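You operate a simulated robot arm through the tools that you are given. There is no shell and no other tool. Be economical: measure what you need, move in short steps, check, and stop when the job is done.

The job below is to be done with a simulated two-armed robot. You get a single attempt, and the scene is never put back.

Task
Close the jugs cupboard door. Put the scrub pad on the middle of the bench. Put the bottle from the top shelf of the store cart on the upper shelf of the far open bay. Pick up the wide mesh filter from the top shelf of the store cart with one hand, pass it to the other hand and put it on the upper shelf of the near open bay. Open the rings drawer, fetch the steel pan and set it in the inside of the rings drawer, then shut the drawer. Put the glass jar from the top of the table with the round lid on the clear pane there. Put the 100 g steel weight from the top of the table with the round lid on the bench edge beside the balance and the 500 g steel weight on the drip tray under the taps. Put the jug on the bench edge beside the balance away on the top of the steel table. Open the steel drawer. Do these in any order. Set down upright: bottle, filter, glass jar, jug.

It is judged by the outcome, as a careful person would: the job done as asked, and still so three seconds after it is handed in. It fails if anything else is knocked over, pushed out of place, dropped, spilled or broken. A push-on lid holds only when it is set on centred and level and pressed home; a screw cap is set on level and turned clockwise until tight.

Robot
Two 7-joint arms with two-finger grippers on one trunk, on a base that drives. Base frame: it is fixed to the floor where the robot stands at the start and does not move with it; the origin is under the middle of the robot, x ahead of it, y to its left, z up. Units: mm, degrees, N and s.
The left shoulder is at the start at [60, 123, 895], the right one opposite. With the tool pointing down near the work surface each hand reaches from about 320 to 780 mm from the robot's upright axis, wherever it stands, measured 20 degrees to its own side. Places, roughly: bench edge beside the balance [1100, 200, 900]; bottle [1250, 3000, 750]; clear pane (15x10x1 cm) [2400, 2200, 700]; drip tray under the taps (69x23 cm) [440, 3460, 680]; filter [1000, 3000, 750]; glass jar [2500, 2000, 750]; inside of the rings drawer [-2100, 2700, 700]; jug [1250, 250, 1000]; jugs cupboard door [500, 300, 400]; middle of the bench [-200, 1200, 900]; rings drawer [-2200, 2600, 800]; scrub pad (8x6x5 cm) [1000, 3100, 800]; steel drawer [-3100, 4200, 700]; steel pan (13x10x5 cm) [600, 3300, 700]; steel weight [2750, 2000, 750]; top of the steel table [-2900, 100, 800]; upper shelf of the far open bay [300, 900, 400]; upper shelf of the near open bay [-200, 1300, 400]. Payload 1.47 kg a hand.
The TCP of each hand is the grasp point between the finger pads, 16 mm short of the fingertips. In the tool frame z runs along the fingers and y along their closing line. The gripper opens to 87 mm. The gripper's body begins 55 mm behind the TCP.
Orientation is that of the tool frame in the base frame, as [roll, pitch, yaw] about the fixed x, y, z axes, in that order (R = Rz(yaw) Ry(pitch) Rx(roll)). With the fingers straight down and closing along the base's y, the tool's x points along the base's -x, its y along +y and its z along -z.

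Tools
- The arms move only by the tool move_arm. It takes "left_moves", "right_moves" or both (then of equal length, played together; a hand with none holds still); each is a list of rows, each an object of numbers (a shift or turn left out is 0, a gripper value left out holds the last): "x", "y", "z": the shift along the tool's x, y, z in mm; "rx", "ry", "rz": the turn, a rotation vector about the tool's x, y, z in rad; "hand": the opening, from 0 (shut) to 1 (fully open). In form: [{"x": .., "y": .., "z": .., "rx": .., "ry": .., "rz": .., "hand": ..}, ...]. A call has 1 to 10 rows; each row shifts and turns the commanded pose from where the row before left it, along the tool's axes as they then stand. Each row takes 0.2 s and may step no farther than 50 mm and 8.6 degrees from the row before; otherwise, or with a gripper value out of range, the whole call is refused. Where a pose cannot be reached the arm comes as near as it can. A force on the tool above 40 N (or 10 N above the force at the start of the call, whichever is more), or a blocked arm, ends the call early, and 0.2 s more pass. Each finger travels about 153 mm/s and halts on what it meets, pressing with about 28 N; the grip force reading is that of the motor and also rises with nothing between the fingers. The clock runs only during rows and for 0.2 s after the last one: add rows that do not move to give the fingers time. The reply holds the time, the measured pose of the TCP, the force on the tool along the base axes, the opening and the grip force, in the units named above and with some noise, with the torque about the TCP (base axes, N m) and any sound that the robot's microphone picked up.
- Cameras (640 x 400 px; columns grow to the right, rows downward): "scene" is now at [58.7, 54.7, 1439.1]; the picture's right is [0.75, -0.66, 0.00], its down [-0.55, -0.62, -0.57] and it looks along [0.37, 0.42, -0.82] (base axes); focal length 244 px, centre (320, 200). "left" rides on the left gripper at [73, -12, -90] in its tool frame; the picture's right is [0.16, 0.99, 0.00], its down [-0.72, 0.12, -0.68] and it looks along [-0.67, 0.11, 0.73] (tool axes); focal length 247 px, centre (320, 200). "right" rides on the right gripper at [73, 12, -90] in its tool frame; the picture's right is [-0.16, 0.99, 0.00], its down [-0.72, -0.12, -0.68] and it looks along [-0.67, -0.11, 0.73] (tool axes); focal length 247 px, centre (320, 200). There is no depth. A picture from a camera that has moved, and an enlarged one, comes with that camera's place and axes in the base frame and with its lens.
- get_image(camera): a new picture of that camera. No time passes.
- move_column(by): slides the trunk up (or, below 0, down) by that many mm; the arms and the scene camera ride with it, the base frame stays. It gives what a move gives, with no picture.
- drive_base(legs): drives the robot by 1 to 6 legs, each [ahead, left, turn to the left] in mm, mm and degrees, along the robot's own axes; the way and the turn of a leg run together, so that a leg with both is an arc; at most 1500 mm and 180 degrees a leg. The arms and the cameras ride along, it lands a little off, and it stops where it bumps. It gives what a move gives.
- head_to(pan, tilt): turns the head with the scene camera to pan (to the left, within 120 degrees either way) and tilt (down, from -29 to 69), counted from straight ahead of the robot. It gives what a move gives.
- close_up(camera, box): a new picture of the part [left, top, right, bottom] of that camera's present view, enlarged. No time passes.
- finish_job(): hands the job in; it is judged then, once.

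Go step by step. Nothing tells you exact positions but the pictures and the camera data: compare them with the known pose of the tool, close in by small moves and look again before you grip or let go. The budget is 535 turns and 320 pictures, counting those below and the enlarged ones. Unless the task says otherwise, let go and move clear before handing in.

The tools are called after "Request:" as a command line: name --argument value ..., lists and objects as JSON in quotes. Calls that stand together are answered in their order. move_arm: Moves the arms, as the interface text tells. Its arguments: {"type":"object","properties":{"left_moves":{"type":"array","items":{"type":"object","properties":{"x":{"type":"number"},"y":{"type":"number"},"z":{"type":"number"},"rx":{"type":"number"},"ry":{"type":"number"},"rz":{"type":"number"},"hand":{"type":"number"}}}},"right_moves":{"type":"array","items":{"type":"object","properties":{"x":{"type":"number"},"y":{"type":"number"},"z":{"type":"number"},"rx":{"type":"number"},"ry":{"type":"number"},"rz":{"type":"number"},"hand":{"type":"number"}}}}},"required":[]} The other tools are called the same way: move_column (by) slides the trunk up or down; drive_base (legs) drives the base; head_to (pan, tilt) turns the head that bears the scene camera; get_image (camera) takes a picture; close_up (camera, box) takes an enlarged picture of a part of a camera's view; finish_job () hands the job in.

At the start:

```text
t: 0.0
left_ee_pos: [301.1, 445.6, 1150.1]
left_ee_rot: [-179.9, -0.1, -179.9]
left_ft_force: [-0.2, -0.5, 1.2]
left_torque: [0.03, 0.0, 0.0]
left_grip_width: 87.0
left_gripper_force: 0.1
right_ee_pos: [393.3, 7.7, 1120.5]
right_ee_rot: [-180.0, 0.0, 179.9]
right_ft_force: [0.8, -0.5, 0.0]
right_torque: [-0.01, 0.0, 0.0]
right_grip_width: 86.6
right_gripper_force: 0.0
trunk travel left (down, up): [-50.0, 180.0]
robot x, y, heading: [1.4, 1.1, 0.1]
head pan, tilt: [48.6, 55.5]
```

scene: 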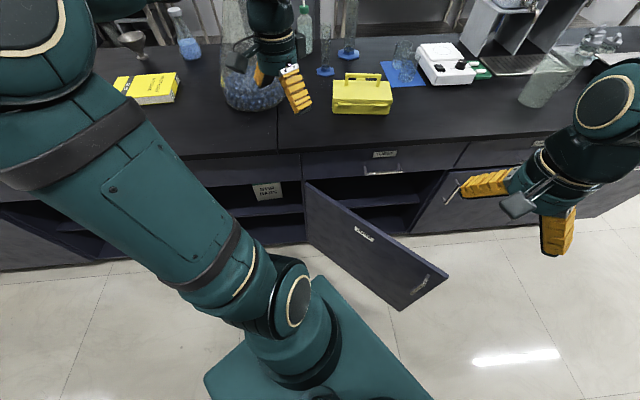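
right: 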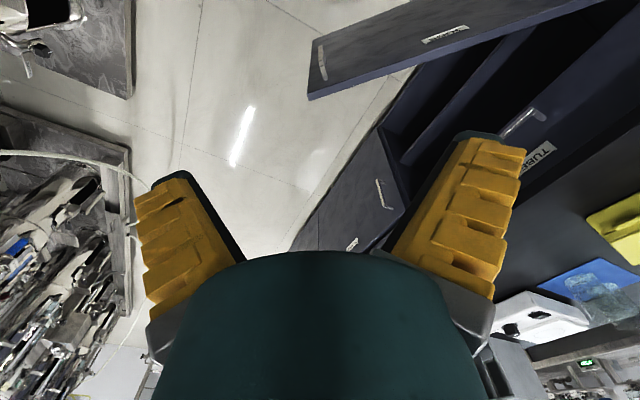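
left: 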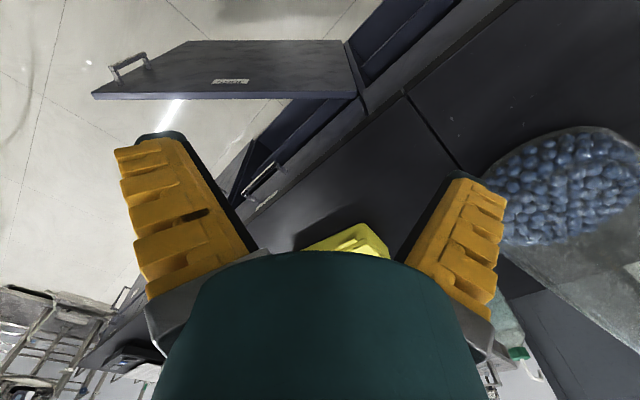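

I see the bench ahead-left with the open cupboard door. I'll look around first with the head.

Request:
head_to --pan 0 --tilt 30

Request:
get_image --camera "scene"

Request:
head_to --pan 80 --tilt 20

Request:
get_image --camera "scene"

Request:
head_to --pan 120 --tilt 30

Request:
get_image --camera "scene"

```text
t: 1.2
left_ee_pos: [302.5, 445.4, 1148.7]
left_ee_rot: [180.0, -0.1, -179.9]
left_ft_force: [0.5, -0.1, -0.5]
left_torque: [-0.01, 0.0, 0.05]
left_grip_width: 86.8
left_gripper_force: 0.0
right_ee_pos: [393.6, 8.6, 1120.9]
right_ee_rot: [-180.0, 0.0, 179.9]
right_ft_force: [0.1, -0.9, 0.1]
right_torque: [0.0, -0.03, -0.05]
right_grip_width: 87.2
right_gripper_force: 0.0
trunk travel left (down, up): [-50.0, 180.0]
robot x, y, heading: [-0.4, 0.4, 0.0]
head pan, tilt: [0.0, 30.0]
```

```text
316 pictures are left
camera scene: at [101.7, 1.2, 1475.7], right [0.0, -1.0, 0.0], down [-0.5, 0.0, -0.87], along [0.87, 0.0, -0.5], focal length 244 px, centre (320, 200)
```

scene: 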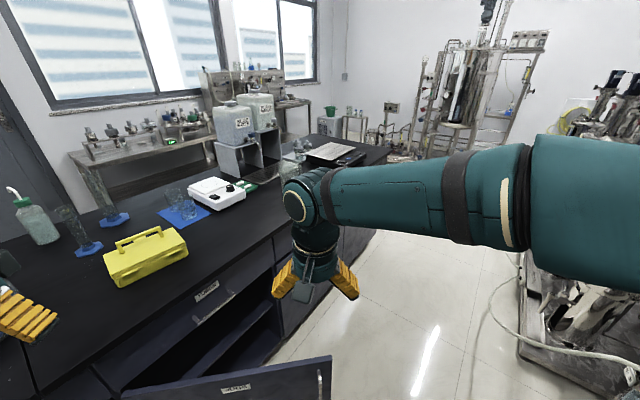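

```text
t: 2.7
left_ee_pos: [301.9, 446.0, 1147.9]
left_ee_rot: [-180.0, -0.1, -179.9]
left_ft_force: [0.8, 0.1, 0.0]
left_torque: [0.01, -0.04, -0.01]
left_grip_width: 86.8
left_gripper_force: 0.1
right_ee_pos: [393.4, 8.1, 1120.8]
right_ee_rot: [-180.0, 0.0, -180.0]
right_ft_force: [0.1, 0.7, 0.8]
right_torque: [-0.02, 0.03, 0.01]
right_grip_width: 87.1
right_gripper_force: 0.1
trunk travel left (down, up): [-50.0, 180.0]
robot x, y, heading: [3.9, 0.1, 0.0]
head pan, tilt: [80.0, 20.0]
```

```text
315 pictures are left
camera scene: at [27.5, 92.8, 1491.8], right [0.98, -0.17, 0.0], down [-0.06, -0.34, -0.94], along [0.16, 0.93, -0.34], focal length 244 px, centre (320, 200)
```

scene: 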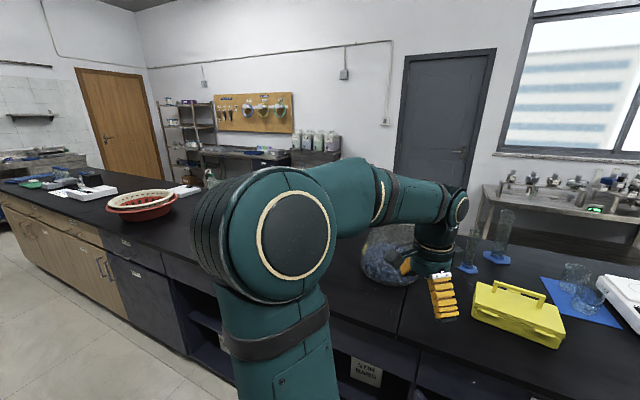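

```text
t: 3.8
left_ee_pos: [302.0, 445.8, 1149.2]
left_ee_rot: [179.9, 0.0, 180.0]
left_ft_force: [0.7, 0.5, -0.5]
left_torque: [-0.02, -0.01, -0.01]
left_grip_width: 87.1
left_gripper_force: 0.1
right_ee_pos: [393.5, 9.3, 1120.2]
right_ee_rot: [179.9, 0.0, -180.0]
right_ft_force: [-0.1, -0.2, 0.0]
right_torque: [0.0, 0.02, 0.01]
right_grip_width: 86.8
right_gripper_force: 0.0
trunk travel left (down, up): [-50.0, 180.0]
robot x, y, heading: [-0.8, -0.3, -0.1]
head pan, tilt: [120.0, 30.0]
```

```text
314 pictures are left
camera scene: at [-33.9, 79.5, 1475.8], right [0.87, 0.5, 0.0], down [0.25, -0.43, -0.87], along [-0.43, 0.75, -0.5], focal length 244 px, centre (320, 200)
```

scene: 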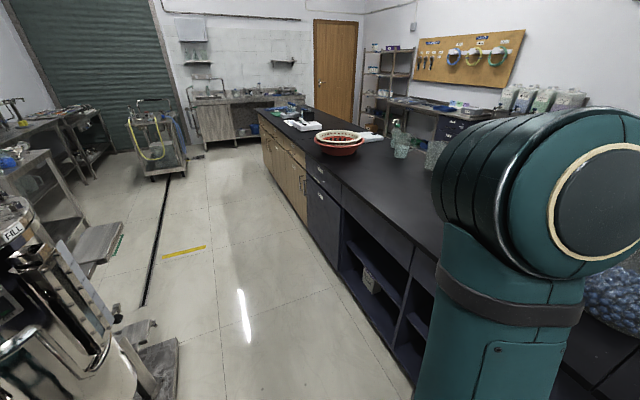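

The bench runs diagonally (~-35°), its front edge about 640 mm from me, and the open jugs door stands out ~44°, its outer face toward me. I'll lower the right hand, closed, in front of the door.

Request:
move_arm --right_moves '[{"z": 48, "x": 3, "y": 4, "hand": 0}, {"z": 48, "x": 3, "y": 4}, {"z": 48, "x": 3, "y": 4}, {"z": 48, "x": 3, "y": 4}, {"z": 48, "x": 3, "y": 4}, {"z": 48, "x": 3, "y": 4}, {"z": 48, "x": 3, "y": 4}, {"z": 48, "x": 3, "y": 4}, {"z": 48, "y": 4}, {"z": 48, "y": 4}]'

Request:
head_to --pan 20 --tilt 60

Request:
get_image --camera "scene"

```text
t: 6.0
left_ee_pos: [302.4, 445.5, 1148.9]
left_ee_rot: [-179.9, -0.1, 180.0]
left_ft_force: [-0.8, 0.4, -0.2]
left_torque: [-0.01, 0.02, -0.02]
left_grip_width: 86.7
left_gripper_force: 0.0
right_ee_pos: [371.5, 48.5, 639.7]
right_ee_rot: [180.0, 0.1, 180.0]
right_ft_force: [0.4, 0.6, -0.2]
right_torque: [0.0, 0.0, 0.03]
right_grip_width: 0.0
right_gripper_force: 27.9
trunk travel left (down, up): [-50.0, 180.0]
robot x, y, heading: [-2.5, 0.0, 0.1]
head pan, tilt: [120.0, 30.0]
```

```text
t: 7.7
left_ee_pos: [302.7, 444.8, 1149.0]
left_ee_rot: [179.9, 0.0, 180.0]
left_ft_force: [-0.8, -0.1, -0.9]
left_torque: [-0.02, 0.02, 0.0]
left_grip_width: 86.8
left_gripper_force: 0.1
right_ee_pos: [370.5, 47.6, 640.7]
right_ee_rot: [-180.0, 0.0, -180.0]
right_ft_force: [-0.5, -0.9, 0.4]
right_torque: [0.01, 0.01, -0.01]
right_grip_width: 0.2
right_gripper_force: 28.0
trunk travel left (down, up): [-50.0, 180.0]
robot x, y, heading: [1.1, 2.1, 0.0]
head pan, tilt: [20.0, 60.0]
```

```text
313 pictures are left
camera scene: at [73.9, 23.9, 1433.7], right [0.34, -0.94, 0.0], down [-0.81, -0.3, -0.5], along [0.47, 0.17, -0.87], focal length 244 px, centre (320, 200)
```

scene: 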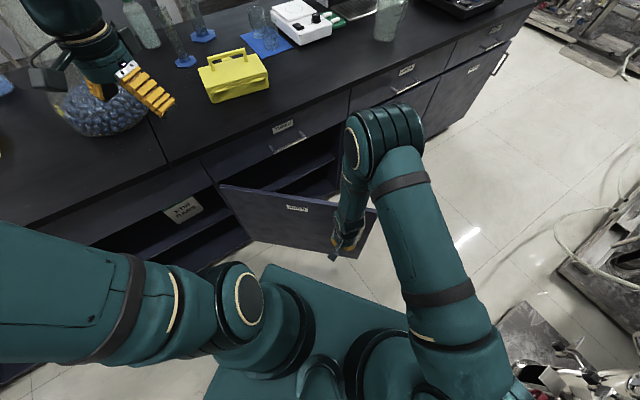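

The hand is on the outer side of the door; I push it in along the arc.

Request:
move_arm --right_moves '[{"x": -45, "y": 18}, {"x": -45, "y": 18}, {"x": -38, "y": 8}, {"x": -38, "y": 9}, {"x": -37, "y": 15}, {"x": -36, "y": 15}, {"x": -33, "y": 21}, {"x": -33, "y": 21}]'

Request:
get_image --camera "scene"

```text
t: 9.5
left_ee_pos: [300.8, 445.6, 1149.7]
left_ee_rot: [180.0, 0.0, -180.0]
left_ft_force: [-0.3, -0.1, -0.1]
left_torque: [0.04, 0.01, -0.01]
left_grip_width: 87.4
left_gripper_force: 0.1
right_ee_pos: [641.5, 153.6, 646.3]
right_ee_rot: [-179.8, -0.2, -179.9]
right_ft_force: [0.8, 0.3, 1.1]
right_torque: [-0.03, 0.03, 0.02]
right_grip_width: 0.1
right_gripper_force: 28.2
right hand out of reach, approached as far as the arm can: row 8
trunk travel left (down, up): [-50.0, 180.0]
robot x, y, heading: [-0.9, 0.4, -0.1]
head pan, tilt: [20.0, 60.0]
```

```text
312 pictures are left
camera scene: at [73.5, 23.9, 1433.8], right [0.34, -0.94, 0.0], down [-0.81, -0.3, -0.5], along [0.47, 0.17, -0.87], focal length 244 px, centre (320, 200)
```

scene: 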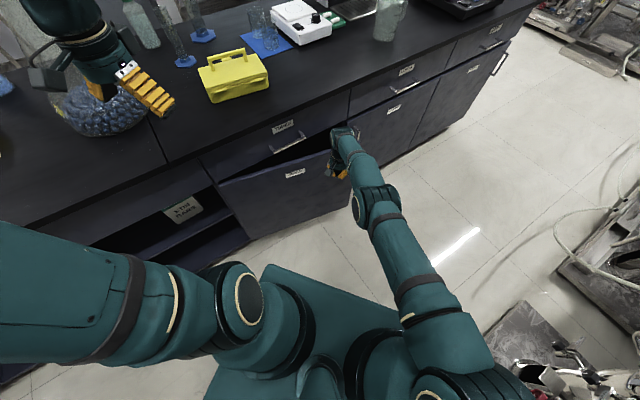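

Nearly shut. I'll draw the left arm back from the vessel, then drive a little toward the bench to finish the push.

Request:
move_arm --left_moves '[{"y": -30, "z": -30}, {"y": -30, "z": -30}, {"y": -40}, {"y": -40}]'

Request:
drive_base --legs '[[50, 70, 0]]'

Request:
get_image --camera "scene"

```text
t: 10.5
left_ee_pos: [300.6, 306.2, 1208.6]
left_ee_rot: [180.0, 0.0, -180.0]
left_ft_force: [-0.2, 0.4, -0.4]
left_torque: [0.02, 0.03, 0.01]
left_grip_width: 87.0
left_gripper_force: 0.2
right_ee_pos: [643.4, 154.2, 647.5]
right_ee_rot: [180.0, 0.0, 180.0]
right_ft_force: [-0.5, -0.6, 0.5]
right_torque: [0.0, 0.04, 0.01]
right_grip_width: 0.2
right_gripper_force: 27.7
trunk travel left (down, up): [-50.0, 180.0]
robot x, y, heading: [-2.0, -0.9, 0.0]
head pan, tilt: [20.0, 60.0]
```

```text
t: 11.8
left_ee_pos: [350.5, 377.9, 1208.6]
left_ee_rot: [180.0, 0.0, 180.0]
left_ft_force: [0.2, 0.4, -0.8]
left_torque: [-0.04, 0.02, 0.01]
left_grip_width: 87.1
left_gripper_force: 0.0
right_ee_pos: [692.7, 225.2, 647.2]
right_ee_rot: [-180.0, 0.0, 179.9]
right_ft_force: [0.3, -0.8, 0.3]
right_torque: [0.0, 0.03, 0.0]
right_grip_width: 0.0
right_gripper_force: 28.0
trunk travel left (down, up): [-50.0, 180.0]
robot x, y, heading: [49.0, 69.6, 0.1]
head pan, tilt: [20.0, 60.0]
```

```text
311 pictures are left
camera scene: at [124.4, 95.2, 1433.6], right [0.34, -0.94, 0.0], down [-0.81, -0.3, -0.5], along [0.47, 0.17, -0.87], focal length 244 px, centre (320, 200)
```

scene: 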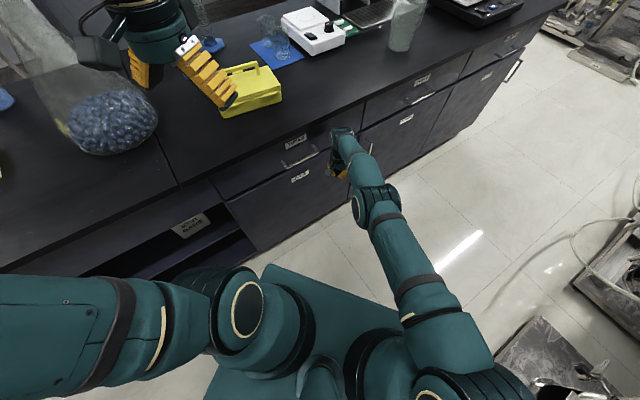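

It looks almost flush; a final small push and a close-up check.

Request:
drive_base --legs '[[12, 16, 0]]'

Request:
close_up --camera "scene" --box '[190, 90, 430, 250]'

```text
t: 12.7
left_ee_pos: [362.5, 394.7, 1207.5]
left_ee_rot: [-180.0, -0.1, 180.0]
left_ft_force: [0.7, 0.1, 0.0]
left_torque: [-0.01, 0.01, 0.0]
left_grip_width: 87.0
left_gripper_force: 0.1
right_ee_pos: [703.9, 241.4, 647.6]
right_ee_rot: [179.9, 0.0, -180.0]
right_ft_force: [0.2, -0.1, -0.5]
right_torque: [-0.01, 0.05, 0.03]
right_grip_width: 0.1
right_gripper_force: 28.3
trunk travel left (down, up): [-50.0, 180.0]
robot x, y, heading: [59.4, 88.5, 0.1]
head pan, tilt: [20.0, 60.0]
```

```text
2.50 times, centred on (310, 170) of scene
camera zoom: at [136.3, 111.5, 1433.6], right [0.34, -0.94, 0.0], down [-0.81, -0.3, -0.5], along [0.47, 0.17, -0.87], focal length 610 px, centre (345, 275)
```

zoom: 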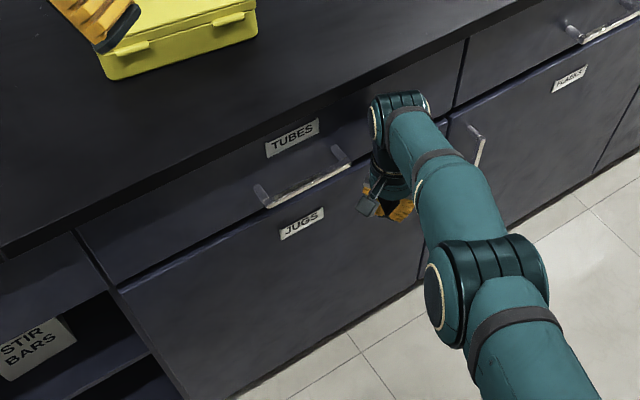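

The door looks flush. I back off, raise the right hand and check, also looking at the jug.

Request:
drive_base --legs '[[-60, -80, 0]]'

Request:
move_arm --right_moves '[{"x": 45}, {"x": 45}, {"x": 45}, {"x": 45, "z": -20}, {"x": 40, "z": -45}, {"z": -48}, {"z": -48}, {"z": -48}, {"z": -48}, {"z": -48}]'

Request:
move_arm --right_moves '[{"z": -48}, {"z": -48}, {"z": -48}, {"z": -48}, {"z": -48, "hand": 1}, {"z": -30}]'

Request:
head_to --pan 10 --tilt 45

Request:
get_image --camera "scene"

```text
t: 14.0
left_ee_pos: [300.7, 312.9, 1207.8]
left_ee_rot: [180.0, 0.0, -179.8]
left_ft_force: [0.4, 0.4, -0.2]
left_torque: [0.06, -0.03, -0.03]
left_grip_width: 87.0
left_gripper_force: 0.0
right_ee_pos: [644.0, 161.2, 648.4]
right_ee_rot: [-180.0, 0.0, -179.8]
right_ft_force: [0.4, -0.5, 0.0]
right_torque: [0.03, 0.01, 0.01]
right_grip_width: 0.0
right_gripper_force: 28.2
trunk travel left (down, up): [-50.0, 180.0]
robot x, y, heading: [-1.5, 9.2, -0.0]
head pan, tilt: [20.0, 60.0]
```

```text
refused: row 5 steps farther than a row can; nothing moved
```

```text
t: 15.4
left_ee_pos: [300.8, 314.1, 1207.8]
left_ee_rot: [-179.9, 0.0, -179.8]
left_ft_force: [0.5, 0.4, -0.5]
left_torque: [-0.03, -0.03, -0.03]
left_grip_width: 86.9
left_gripper_force: 0.1
right_ee_pos: [645.2, 165.2, 917.0]
right_ee_rot: [-179.9, 0.0, -179.8]
right_ft_force: [0.4, 0.0, 0.1]
right_torque: [-0.03, 0.0, 0.01]
right_grip_width: 87.0
right_gripper_force: 0.1
trunk travel left (down, up): [-50.0, 180.0]
robot x, y, heading: [2.0, 6.0, 0.0]
head pan, tilt: [20.0, 60.0]
```

```text
t: 16.2
left_ee_pos: [301.8, 314.4, 1207.7]
left_ee_rot: [179.9, 0.1, -179.9]
left_ft_force: [-0.3, -0.2, 0.0]
left_torque: [0.02, -0.03, 0.01]
left_grip_width: 86.9
left_gripper_force: 0.0
right_ee_pos: [645.0, 164.4, 917.2]
right_ee_rot: [179.9, -0.1, -179.9]
right_ft_force: [-0.7, 0.1, -0.2]
right_torque: [0.02, -0.01, 0.03]
right_grip_width: 87.1
right_gripper_force: 0.1
trunk travel left (down, up): [-50.0, 180.0]
robot x, y, heading: [0.0, 7.9, 0.1]
head pan, tilt: [10.0, 45.0]
```

```text
309 pictures are left
camera scene: at [93.2, 21.5, 1453.1], right [0.18, -0.98, 0.0], down [-0.7, -0.13, -0.71], along [0.7, 0.13, -0.71], focal length 244 px, centre (320, 200)
```

scene: 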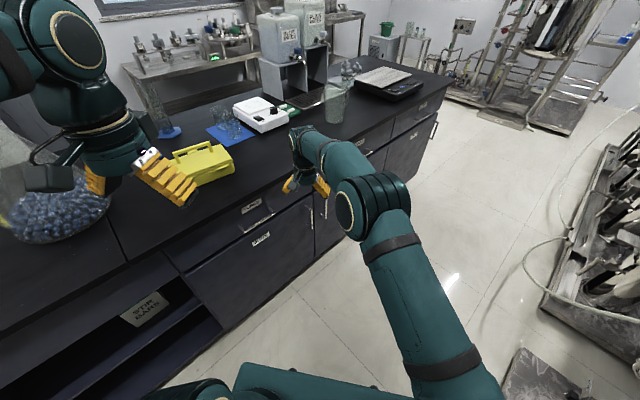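

Door shut. Now a closer look at the jug and its surroundings.

Request:
move_arm --right_moves '[{"x": 45, "z": -20}, {"x": 45, "z": -20}, {"x": 40, "z": -25}, {"x": 40, "z": -25}, {"x": 40, "z": -25}, {"x": 30, "z": -35}, {"z": -45}]'

Request:
close_up --camera "scene" --box '[240, 20, 440, 145]'

```text
t: 17.8
left_ee_pos: [301.4, 313.5, 1207.8]
left_ee_rot: [-180.0, 0.0, -179.8]
left_ft_force: [-0.3, 0.0, -0.1]
left_torque: [0.05, -0.01, -0.01]
left_grip_width: 87.0
left_gripper_force: 0.0
right_ee_pos: [403.3, 160.9, 1111.7]
right_ee_rot: [-180.0, 0.0, -179.8]
right_ft_force: [0.0, -0.8, -0.3]
right_torque: [-0.01, 0.02, 0.01]
right_grip_width: 87.1
right_gripper_force: 0.1
trunk travel left (down, up): [-50.0, 180.0]
robot x, y, heading: [4.2, 7.4, 0.1]
head pan, tilt: [10.0, 45.0]
```

```text
3.20 times, centred on (340, 82) of scene
camera zoom: at [93.3, 21.4, 1453.2], right [0.18, -0.98, 0.0], down [-0.7, -0.13, -0.71], along [0.7, 0.13, -0.71], focal length 781 px, centre (256, 576)
```

zoom: 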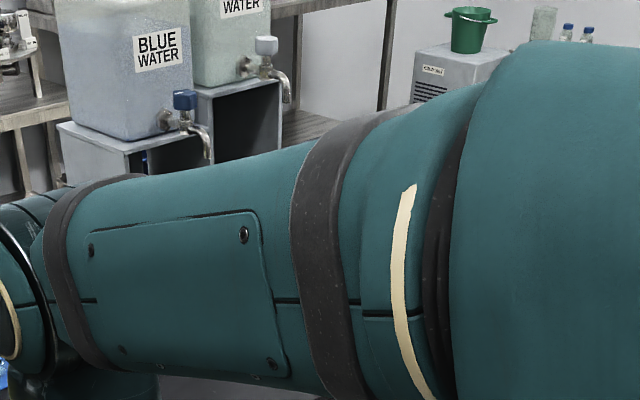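

The arm blocks the view. I'll turn to face the bench squarely and drive along it to stand in front of the jug.

Request:
drive_base --legs '[[0, 0, 54.6], [0, -690, 0], [220, 0, 0]]'

Request:
head_to --pan 0 --tilt 50

Request:
get_image --camera "scene"

```text
t: 27.9
left_ee_pos: [603.1, 220.5, 1207.9]
left_ee_rot: [180.0, -0.1, -124.9]
left_ft_force: [-0.3, 1.4, 0.0]
left_torque: [-0.05, 0.0, 0.0]
left_grip_width: 86.9
left_gripper_force: 0.1
right_ee_pos: [784.9, 216.5, 1111.0]
right_ee_rot: [-179.9, -0.1, -125.0]
right_ft_force: [0.4, 0.0, -0.7]
right_torque: [-0.05, 0.04, 0.04]
right_grip_width: 86.9
right_gripper_force: 0.0
trunk travel left (down, up): [-50.0, 180.0]
robot x, y, heading: [678.7, -199.7, 55.0]
head pan, tilt: [10.0, 45.0]
```

```text
t: 28.6
left_ee_pos: [601.7, 219.6, 1207.9]
left_ee_rot: [180.0, 0.0, -124.9]
left_ft_force: [-0.2, -0.4, -1.1]
left_torque: [-0.01, 0.01, 0.0]
left_grip_width: 86.9
left_gripper_force: 0.0
right_ee_pos: [785.8, 216.3, 1111.3]
right_ee_rot: [-180.0, 0.0, -124.9]
right_ft_force: [-0.3, 0.2, -0.6]
right_torque: [-0.02, 0.01, -0.04]
right_grip_width: 87.1
right_gripper_force: 0.1
trunk travel left (down, up): [-50.0, 180.0]
robot x, y, heading: [682.2, -202.7, 55.1]
head pan, tilt: [0.0, 50.0]
```

```text
307 pictures are left
camera scene: at [731.9, -129.7, 1446.3], right [0.82, -0.57, 0.0], down [-0.44, -0.63, -0.64], along [0.37, 0.53, -0.77], focal length 244 px, centre (320, 200)
```

scene: 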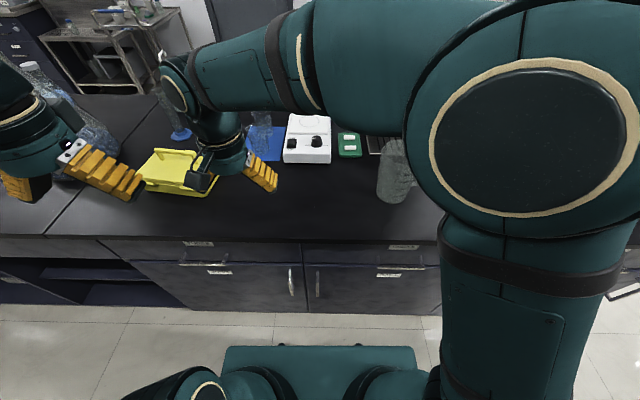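

The jug stands around (1180,140). Close-up of it.

Request:
close_up --camera "scene" --box '[340, 110, 440, 210]'

Request:
get_image --camera "right"

```text
4.00 times, centred on (390, 160) of scene
camera zoom: at [731.9, -129.7, 1446.3], right [0.82, -0.57, 0.0], down [-0.44, -0.63, -0.64], along [0.37, 0.53, -0.77], focal length 976 px, centre (40, 360)
```

zoom: 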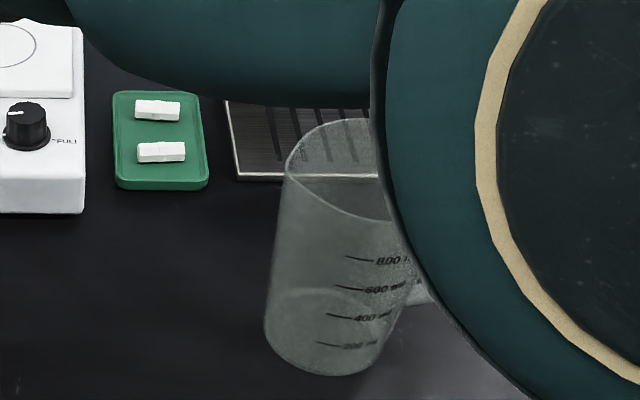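

```text
305 pictures are left
camera right: at [733.4, 162.7, 1201.5], right [-0.72, 0.7, 0.0], down [0.51, 0.53, 0.68], along [0.47, 0.49, -0.73], focal length 247 px, centre (320, 200)
```

right: 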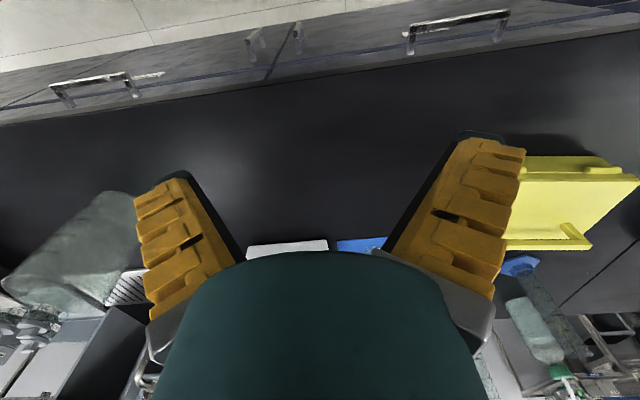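

It is a graduated jug, ~100 mm wide, with a handle on its right side. I raise the right hand and swing it over for a better look.

Request:
move_arm --right_moves '[{"y": -40, "z": -20}, {"y": -40, "z": -20}, {"y": -40, "z": -20}, {"y": -40, "z": -20}, {"y": -40, "z": -20}, {"y": -40, "z": -20}, {"y": -40}, {"y": -40}]'

Request:
get_image --camera "scene"

Request:
get_image --camera "right"

```text
t: 30.4
left_ee_pos: [603.1, 219.0, 1208.1]
left_ee_rot: [-180.0, 0.0, -124.9]
left_ft_force: [0.4, -0.3, -0.8]
left_torque: [0.01, 0.0, 0.02]
left_grip_width: 86.9
left_gripper_force: 0.1
right_ee_pos: [1048.8, 30.0, 1232.4]
right_ee_rot: [180.0, 0.0, -124.9]
right_ft_force: [0.7, 0.7, 0.0]
right_torque: [0.01, -0.01, 0.03]
right_grip_width: 87.1
right_gripper_force: 0.1
trunk travel left (down, up): [-50.0, 180.0]
robot x, y, heading: [679.2, -203.3, 55.2]
head pan, tilt: [0.0, 50.0]
```

```text
304 pictures are left
camera scene: at [732.4, -130.3, 1446.3], right [0.82, -0.57, 0.0], down [-0.44, -0.63, -0.64], along [0.37, 0.53, -0.77], focal length 244 px, centre (320, 200)
```

scene: 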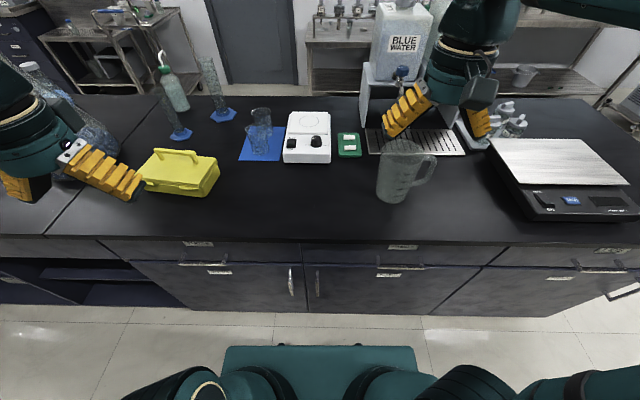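

```text
303 pictures are left
camera right: at [996.6, -23.3, 1322.4], right [-0.72, 0.69, 0.0], down [0.51, 0.53, 0.68], along [0.47, 0.49, -0.73], focal length 247 px, centre (320, 200)
```

right: 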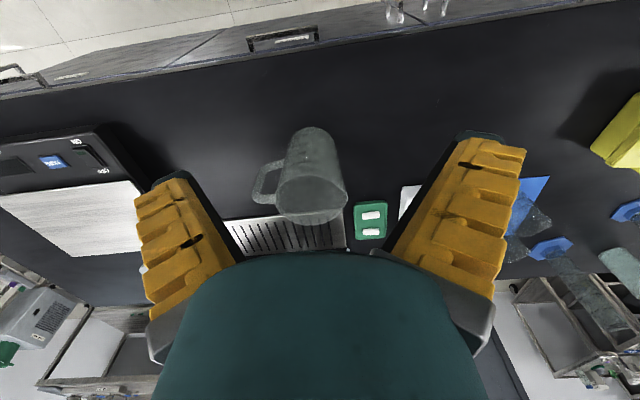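

Jug centre ≈ (1173,140), rim z ≈ 1055, handle toward +d. I'll take it by the rim on the side opposite the handle; move over it and look.

Request:
move_arm --right_moves '[{"x": -40, "y": 3}, {"x": -40, "y": 3}, {"x": -40, "y": 3}, {"x": -41, "y": 3}, {"z": 40}, {"z": 40}, {"z": 20}]'

Request:
get_image --camera "scene"

Request:
get_image --camera "right"

```text
t: 32.0
left_ee_pos: [602.5, 218.3, 1207.6]
left_ee_rot: [180.0, 0.1, -124.9]
left_ft_force: [0.7, 0.2, -0.7]
left_torque: [0.02, -0.02, -0.03]
left_grip_width: 87.2
left_gripper_force: 0.1
right_ee_pos: [1131.4, 172.0, 1132.3]
right_ee_rot: [180.0, -0.1, -125.0]
right_ft_force: [0.3, 0.7, -0.1]
right_torque: [-0.04, 0.0, -0.02]
right_grip_width: 87.2
right_gripper_force: 0.0
trunk travel left (down, up): [-50.0, 180.0]
robot x, y, heading: [682.5, -196.9, 55.0]
head pan, tilt: [0.0, 50.0]
```

```text
302 pictures are left
camera scene: at [731.9, -129.7, 1446.3], right [0.82, -0.57, 0.0], down [-0.44, -0.63, -0.64], along [0.37, 0.53, -0.77], focal length 244 px, centre (320, 200)
```

scene: 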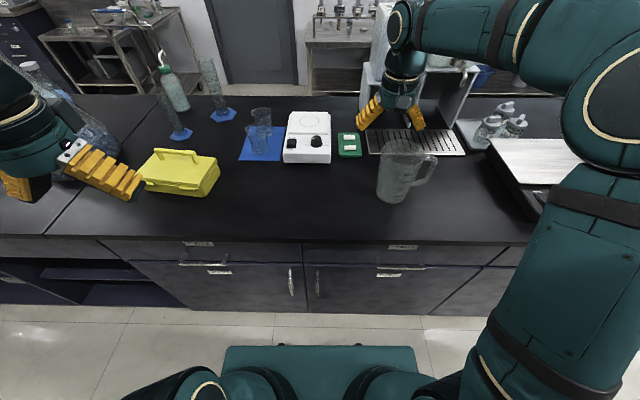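

```text
301 pictures are left
camera right: at [1079.0, 119.0, 1222.1], right [-0.72, 0.69, 0.0], down [0.51, 0.53, 0.68], along [0.47, 0.49, -0.73], focal length 247 px, centre (320, 200)
```

right: 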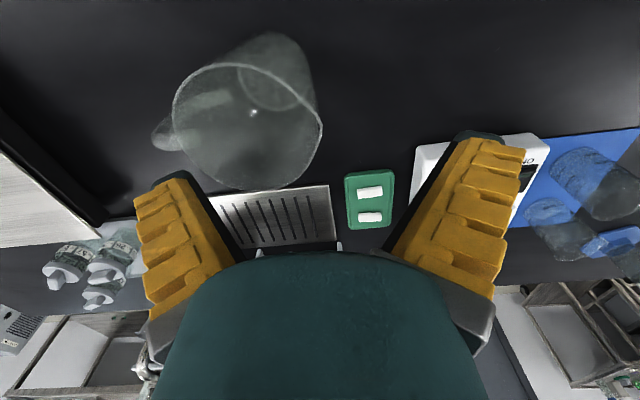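

Rim fit agrees: centre (1173,141), rim z 1055; the TCP is right over its left wall. Descend and grip.

Request:
move_arm --right_moves '[{"z": 30}, {"z": 30}, {"z": 20}, {"z": 15}]'

Request:
get_image --camera "right"

```text
t: 33.0
left_ee_pos: [601.7, 219.6, 1207.7]
left_ee_rot: [-180.0, 0.0, -124.9]
left_ft_force: [-0.5, 0.7, 0.0]
left_torque: [0.02, -0.01, -0.01]
left_grip_width: 86.7
left_gripper_force: 0.0
right_ee_pos: [1130.9, 171.4, 1037.4]
right_ee_rot: [180.0, 0.0, -124.9]
right_ft_force: [-0.5, 0.0, -0.5]
right_torque: [0.02, 0.01, 0.03]
right_grip_width: 87.2
right_gripper_force: 0.1
trunk travel left (down, up): [-50.0, 180.0]
robot x, y, heading: [677.4, -201.8, 55.1]
head pan, tilt: [0.0, 50.0]
```

```text
300 pictures are left
camera right: at [1079.1, 118.2, 1126.9], right [-0.72, 0.7, 0.0], down [0.51, 0.53, 0.68], along [0.47, 0.49, -0.73], focal length 247 px, centre (320, 200)
```

right: 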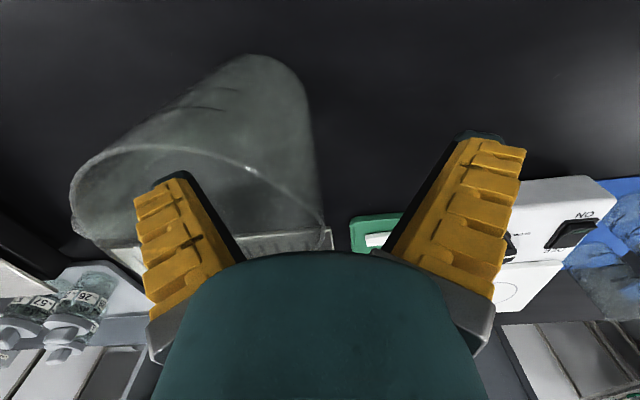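

The left wall is between the fingers, the inner finger inside. Grip.

Request:
move_arm --right_moves '[{"hand": 0}, {}, {}, {}]'

Request:
get_image --camera "right"

```text
t: 34.0
left_ee_pos: [602.4, 220.4, 1207.3]
left_ee_rot: [180.0, 0.0, -125.0]
left_ft_force: [0.6, 0.3, -0.3]
left_torque: [-0.01, 0.05, -0.02]
left_grip_width: 87.1
left_gripper_force: 0.0
right_ee_pos: [1131.5, 171.7, 1037.0]
right_ee_rot: [-180.0, 0.0, -124.9]
right_ft_force: [0.4, -0.2, -0.2]
right_torque: [0.08, 0.08, -0.02]
right_grip_width: 6.0
right_gripper_force: 28.8
trunk travel left (down, up): [-50.0, 180.0]
robot x, y, heading: [680.8, -205.2, 55.1]
head pan, tilt: [0.0, 50.0]
```

```text
299 pictures are left
camera right: at [1079.0, 118.0, 1127.2], right [-0.72, 0.7, 0.0], down [0.51, 0.53, 0.68], along [0.47, 0.49, -0.73], focal length 247 px, centre (320, 200)
```

right: 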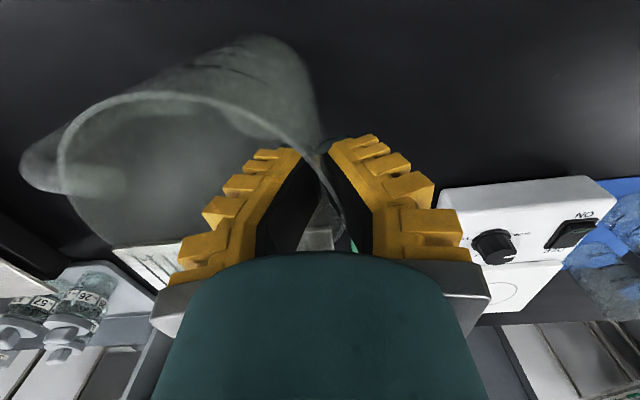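

Wall held (6 mm). Lift.

Request:
move_arm --right_moves '[{"z": -20}, {"z": -30}, {"z": -40}, {"z": -40}, {"z": -20}, {}]'

Request:
get_image --camera "scene"

```text
t: 35.4
left_ee_pos: [602.5, 220.1, 1207.8]
left_ee_rot: [179.9, 0.0, -124.9]
left_ft_force: [-0.2, -0.3, 0.8]
left_torque: [0.02, -0.01, -0.01]
left_grip_width: 86.7
left_gripper_force: 0.1
right_ee_pos: [1129.1, 172.3, 1186.9]
right_ee_rot: [-179.9, 0.0, -124.9]
right_ft_force: [-0.9, 1.0, -0.4]
right_torque: [0.0, -0.04, 0.0]
right_grip_width: 0.1
right_gripper_force: 27.8
trunk travel left (down, up): [-50.0, 180.0]
robot x, y, heading: [684.0, -204.8, 55.2]
head pan, tilt: [0.0, 50.0]
```

```text
298 pictures are left
camera scene: at [732.0, -129.6, 1446.2], right [0.82, -0.57, 0.0], down [-0.44, -0.63, -0.64], along [0.37, 0.53, -0.77], focal length 244 px, centre (320, 200)
```

scene: 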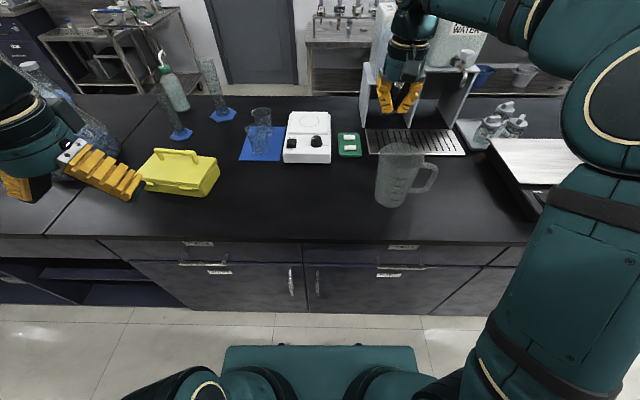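

The rim slipped out, but the jug stands fine, only slightly shifted. Look again from the wrist.

Request:
move_arm --right_moves '[{"hand": 1, "x": 30}, {"x": 30}, {"x": 20}]'

Request:
get_image --camera "right"

Request:
close_up --camera "scene" --box '[350, 120, 460, 220]'

```text
t: 36.2
left_ee_pos: [602.3, 219.3, 1208.3]
left_ee_rot: [180.0, 0.0, -124.9]
left_ft_force: [0.1, -0.5, 0.6]
left_torque: [0.0, 0.0, 0.0]
left_grip_width: 86.8
left_gripper_force: 0.1
right_ee_pos: [1082.2, 105.4, 1187.2]
right_ee_rot: [179.9, 0.1, -124.8]
right_ft_force: [0.0, 0.1, 0.4]
right_torque: [0.04, -0.04, 0.01]
right_grip_width: 87.1
right_gripper_force: 0.1
trunk travel left (down, up): [-50.0, 180.0]
robot x, y, heading: [682.5, -204.1, 55.1]
head pan, tilt: [0.0, 50.0]
```

```text
297 pictures are left
camera right: at [1032.2, 52.9, 1277.1], right [-0.72, 0.69, 0.0], down [0.51, 0.53, 0.68], along [0.47, 0.49, -0.73], focal length 247 px, centre (320, 200)
```

right: 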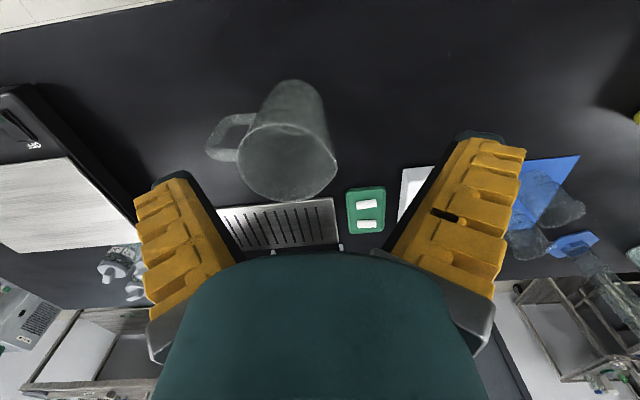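

```text
4.00 times, centred on (405, 170) of scene
camera zoom: at [731.6, -130.1, 1446.3], right [0.82, -0.57, 0.0], down [-0.44, -0.63, -0.64], along [0.37, 0.53, -0.77], focal length 976 px, centre (-20, 320)
```

zoom: 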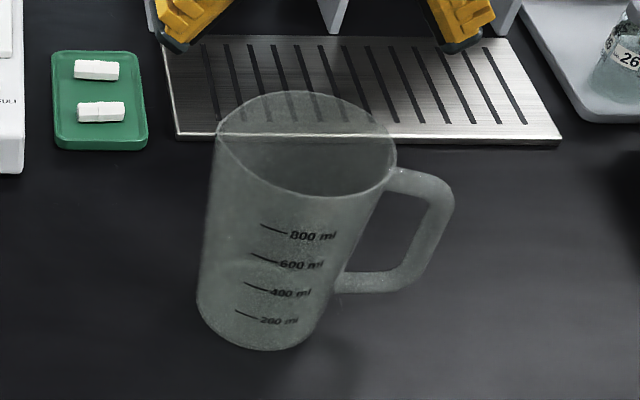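

Jug centre now ≈ (1160,135), handle pointing at −48°, its outer top ≈ (1218,73). I'll grip the handle from above, so turn the tool about the vertical.

Request:
move_arm --right_moves '[{"rz": -0.1335}, {"rz": -0.1335}, {"rz": -0.1335}, {"rz": -0.1335}, {"rz": -0.1335}, {"rz": -0.1335}, {"rz": -0.1335}, {"rz": -0.1335}, {"rz": -0.1335}, {"rz": -0.1335}]'

```text
t: 38.4
left_ee_pos: [600.8, 220.0, 1208.0]
left_ee_rot: [179.9, -0.1, -124.9]
left_ft_force: [0.1, -0.2, 0.3]
left_torque: [0.05, 0.01, 0.02]
left_grip_width: 87.1
left_gripper_force: 0.0
right_ee_pos: [1084.0, 106.6, 1185.8]
right_ee_rot: [179.9, 0.0, -48.2]
right_ft_force: [-0.4, 0.1, -0.3]
right_torque: [-0.01, 0.02, -0.01]
right_grip_width: 87.1
right_gripper_force: 0.1
trunk travel left (down, up): [-50.0, 180.0]
robot x, y, heading: [678.9, -206.7, 55.1]
head pan, tilt: [0.0, 50.0]
```

Request:
move_arm --right_moves '[{"x": 34, "y": -25}, {"x": 34, "y": -25}, {"x": 34, "y": -25}, {"z": 35}, {"z": 30}]'

Request:
get_image --camera "right"

Request:
close_up --camera "scene" --box '[350, 100, 480, 220]'

```text
t: 39.6
left_ee_pos: [603.3, 220.4, 1207.7]
left_ee_rot: [-179.9, 0.0, -125.0]
left_ft_force: [-0.3, 0.4, -0.4]
left_torque: [0.01, 0.01, 0.03]
left_grip_width: 87.1
left_gripper_force: 0.1
right_ee_pos: [1209.5, 81.7, 1121.0]
right_ee_rot: [179.9, 0.1, -48.5]
right_ft_force: [0.5, 0.5, -0.5]
right_torque: [-0.03, 0.01, -0.01]
right_grip_width: 87.1
right_gripper_force: 0.1
trunk travel left (down, up): [-50.0, 180.0]
robot x, y, heading: [682.4, -201.5, 54.9]
head pan, tilt: [0.0, 50.0]
```

```text
295 pictures are left
camera right: at [1248.2, 18.8, 1210.4], right [-0.84, -0.54, 0.0], down [-0.39, 0.62, 0.68], along [-0.37, 0.57, -0.73], focal length 247 px, centre (320, 200)
```

right: 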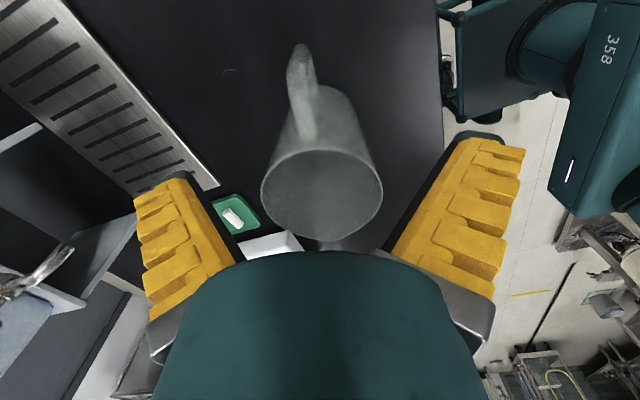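

```text
3.33 times, centred on (415, 160) of scene
camera zoom: at [732.5, -129.5, 1446.2], right [0.82, -0.57, 0.0], down [-0.44, -0.63, -0.64], along [0.37, 0.53, -0.77], focal length 814 px, centre (3, 333)
```

zoom: 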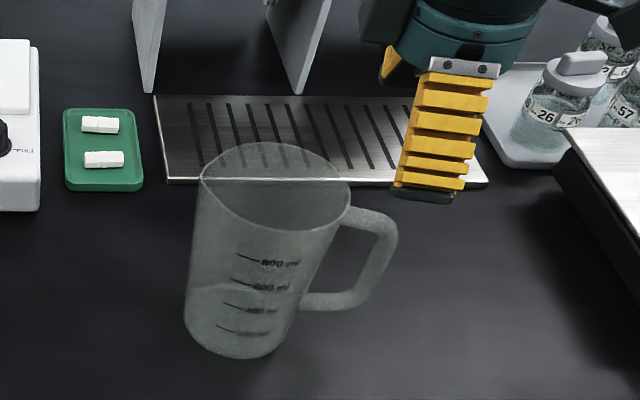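

Handle lies ~9 mm to tool −y. Adjust and descend around it.

Request:
move_arm --right_moves '[{"y": -8, "x": 4}, {"z": 30}, {"z": 30}, {"z": 20}, {"z": 13}]'

Request:
get_image --camera "right"

Request:
close_up --camera "scene" --box '[350, 100, 480, 220]'

```text
t: 40.8
left_ee_pos: [601.8, 220.4, 1207.9]
left_ee_rot: [180.0, 0.1, -124.8]
left_ft_force: [-0.8, -0.4, 0.2]
left_torque: [-0.03, -0.01, 0.05]
left_grip_width: 86.9
left_gripper_force: 0.0
right_ee_pos: [1219.5, 82.1, 1026.7]
right_ee_rot: [-179.9, 0.0, -48.5]
right_ft_force: [-0.5, 0.4, 0.0]
right_torque: [0.03, 0.04, -0.03]
right_grip_width: 87.1
right_gripper_force: 0.2
trunk travel left (down, up): [-50.0, 180.0]
robot x, y, heading: [682.2, -204.4, 55.1]
head pan, tilt: [0.0, 50.0]
```

```text
293 pictures are left
camera right: at [1258.0, 20.3, 1116.4], right [-0.84, -0.54, 0.0], down [-0.39, 0.62, 0.68], along [-0.36, 0.57, -0.73], focal length 247 px, centre (320, 200)
```

right: 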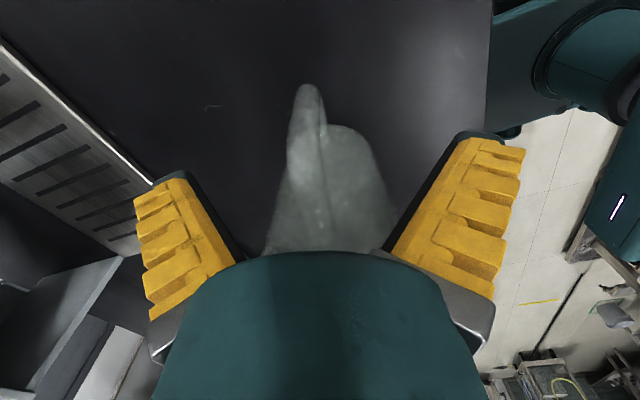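

```text
3.33 times, centred on (415, 160) of scene
camera zoom: at [732.1, -129.5, 1446.2], right [0.82, -0.57, 0.0], down [-0.44, -0.63, -0.64], along [0.37, 0.53, -0.77], focal length 814 px, centre (3, 333)
```

zoom: 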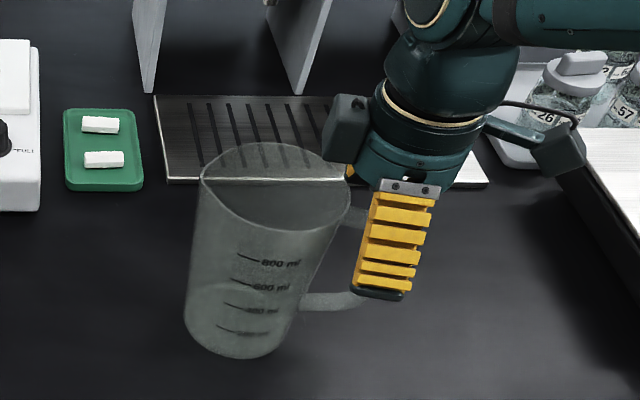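

The handle is between the fingers. Grip.

Request:
move_arm --right_moves '[{"hand": 0}, {}, {}, {}]'

Request:
move_arm --right_moves '[{"z": -10}, {"z": -20}, {}]'

Request:
close_up --camera "scene" --box '[350, 100, 480, 220]'

```text
t: 41.8
left_ee_pos: [600.5, 219.3, 1207.7]
left_ee_rot: [-180.0, -0.1, -124.9]
left_ft_force: [-0.4, 0.3, -0.3]
left_torque: [0.0, 0.0, 0.01]
left_grip_width: 86.9
left_gripper_force: 0.0
right_ee_pos: [1217.8, 82.3, 1026.5]
right_ee_rot: [180.0, 0.0, -48.4]
right_ft_force: [-0.4, -0.8, -0.3]
right_torque: [-0.07, -0.04, 0.0]
right_grip_width: 8.4
right_gripper_force: 28.3
trunk travel left (down, up): [-50.0, 180.0]
robot x, y, heading: [686.3, -202.1, 55.3]
head pan, tilt: [0.0, 50.0]
```

```text
t: 42.6
left_ee_pos: [601.9, 220.0, 1208.2]
left_ee_rot: [-179.9, 0.0, -124.9]
left_ft_force: [-0.6, 0.0, -0.2]
left_torque: [-0.05, 0.04, -0.03]
left_grip_width: 87.1
left_gripper_force: 0.1
right_ee_pos: [1216.2, 83.4, 1058.4]
right_ee_rot: [-180.0, 0.0, -48.4]
right_ft_force: [0.2, 0.3, -1.0]
right_torque: [-0.06, -0.03, -0.02]
right_grip_width: 8.6
right_gripper_force: 27.9
trunk travel left (down, up): [-50.0, 180.0]
robot x, y, heading: [683.3, -202.7, 54.9]
head pan, tilt: [0.0, 50.0]
```

```text
3.33 times, centred on (415, 160) of scene
camera zoom: at [732.2, -129.5, 1446.2], right [0.82, -0.57, 0.0], down [-0.44, -0.63, -0.64], along [0.37, 0.53, -0.77], focal length 814 px, centre (3, 333)
```

zoom: 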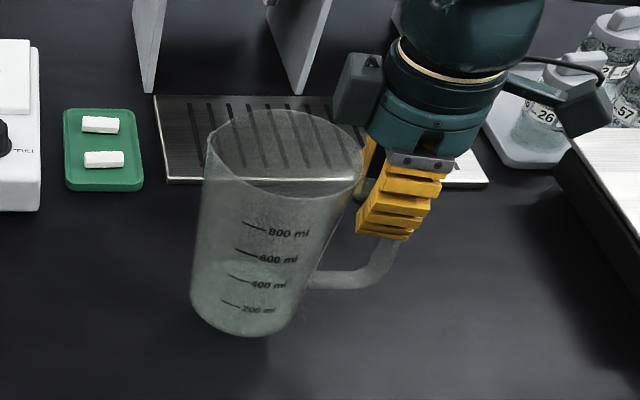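

The jug is lifted cleanly by the handle. Raise more and draw it in toward me.

Request:
move_arm --right_moves '[{"z": -40}, {"z": -40}, {"z": -10, "x": -9, "y": 31}, {"x": -9, "y": 31}, {"x": -9, "y": 31}, {"x": -9, "y": 31}, {"x": -9, "y": 31}, {}]'

Request:
head_to --pan 110 --tilt 30

Request:
get_image --camera "scene"

Request:
get_image --camera "right"

```text
t: 44.4
left_ee_pos: [602.4, 220.7, 1207.6]
left_ee_rot: [179.9, 0.0, -124.8]
left_ft_force: [-0.2, -0.5, 0.0]
left_torque: [0.04, 0.0, -0.01]
left_grip_width: 86.9
left_gripper_force: 0.0
right_ee_pos: [1071.4, 10.9, 1147.9]
right_ee_rot: [-180.0, 0.0, -48.4]
right_ft_force: [0.4, -0.3, -1.1]
right_torque: [-0.05, -0.02, -0.03]
right_grip_width: 8.1
right_gripper_force: 28.0
trunk travel left (down, up): [-50.0, 180.0]
robot x, y, heading: [680.0, -203.4, 55.1]
head pan, tilt: [0.0, 50.0]
```

```text
t: 46.3
left_ee_pos: [601.7, 219.5, 1207.1]
left_ee_rot: [180.0, 0.0, -124.9]
left_ft_force: [-0.1, -0.3, -0.8]
left_torque: [0.01, 0.01, -0.03]
left_grip_width: 87.2
left_gripper_force: 0.0
right_ee_pos: [1070.9, 10.6, 1147.4]
right_ee_rot: [-180.0, -0.1, -48.3]
right_ft_force: [-0.3, -0.2, -1.1]
right_torque: [-0.11, -0.06, 0.07]
right_grip_width: 7.7
right_gripper_force: 27.8
trunk travel left (down, up): [-50.0, 180.0]
robot x, y, heading: [682.5, -202.7, 55.2]
head pan, tilt: [110.0, 30.0]
```

```text
290 pictures are left
camera scene: at [600.5, -169.3, 1475.8], right [0.26, 0.97, 0.0], down [0.48, -0.13, -0.87], along [-0.84, 0.22, -0.5], focal length 244 px, centre (320, 200)
```

scene: 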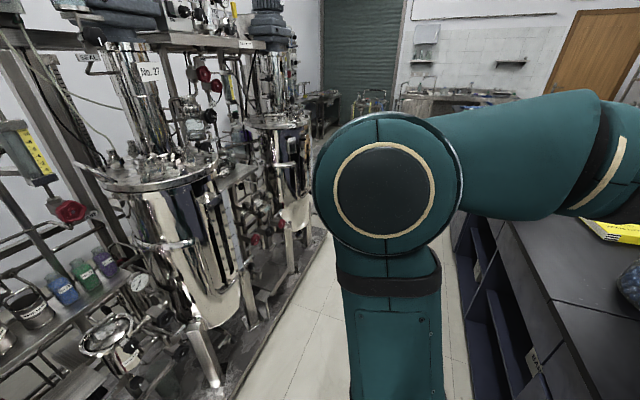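

```text
289 pictures are left
camera right: at [1110.0, -51.4, 1237.8], right [-0.84, -0.54, 0.0], down [-0.39, 0.62, 0.68], along [-0.37, 0.57, -0.73], focal length 247 px, centre (320, 200)
```

right: 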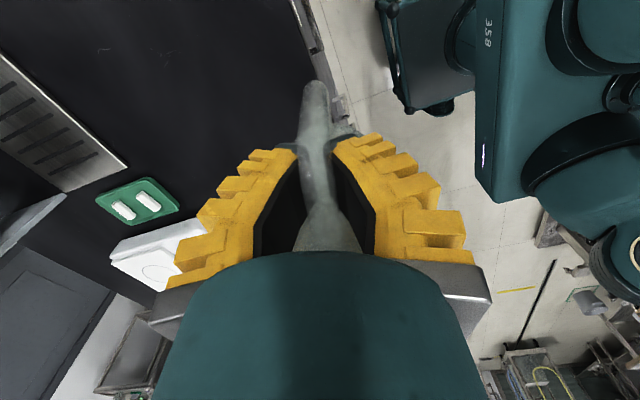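

The grip is solid. The corridor between bench and equipment is ~1 m; I back off the bench a bit and strafe left along it.

Request:
drive_base --legs '[[-110, 0, 0], [0, 1400, 0]]'

Request:
get_image --camera "scene"

```text
t: 59.5
left_ee_pos: [-586.8, 937.7, 1207.8]
left_ee_rot: [-180.0, 0.0, -125.9]
left_ft_force: [0.5, 0.3, -0.7]
left_torque: [-0.01, 0.0, 0.05]
left_grip_width: 87.2
left_gripper_force: 0.0
right_ee_pos: [-121.6, 722.3, 1148.2]
right_ee_rot: [-180.0, 0.1, -49.4]
right_ft_force: [-0.6, -0.1, -1.5]
right_torque: [-0.02, -0.03, 0.01]
right_grip_width: 6.0
right_gripper_force: 28.3
trunk travel left (down, up): [-50.0, 180.0]
robot x, y, heading: [-514.6, 514.7, 54.0]
head pan, tilt: [110.0, 30.0]
```

```text
288 pictures are left
camera scene: at [-594.7, 547.8, 1475.8], right [0.27, 0.96, 0.0], down [0.48, -0.14, -0.87], along [-0.83, 0.24, -0.5], focal length 244 px, centre (320, 200)
```

scene: 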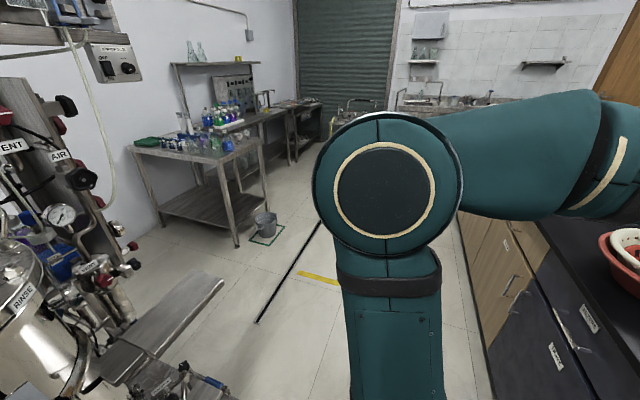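

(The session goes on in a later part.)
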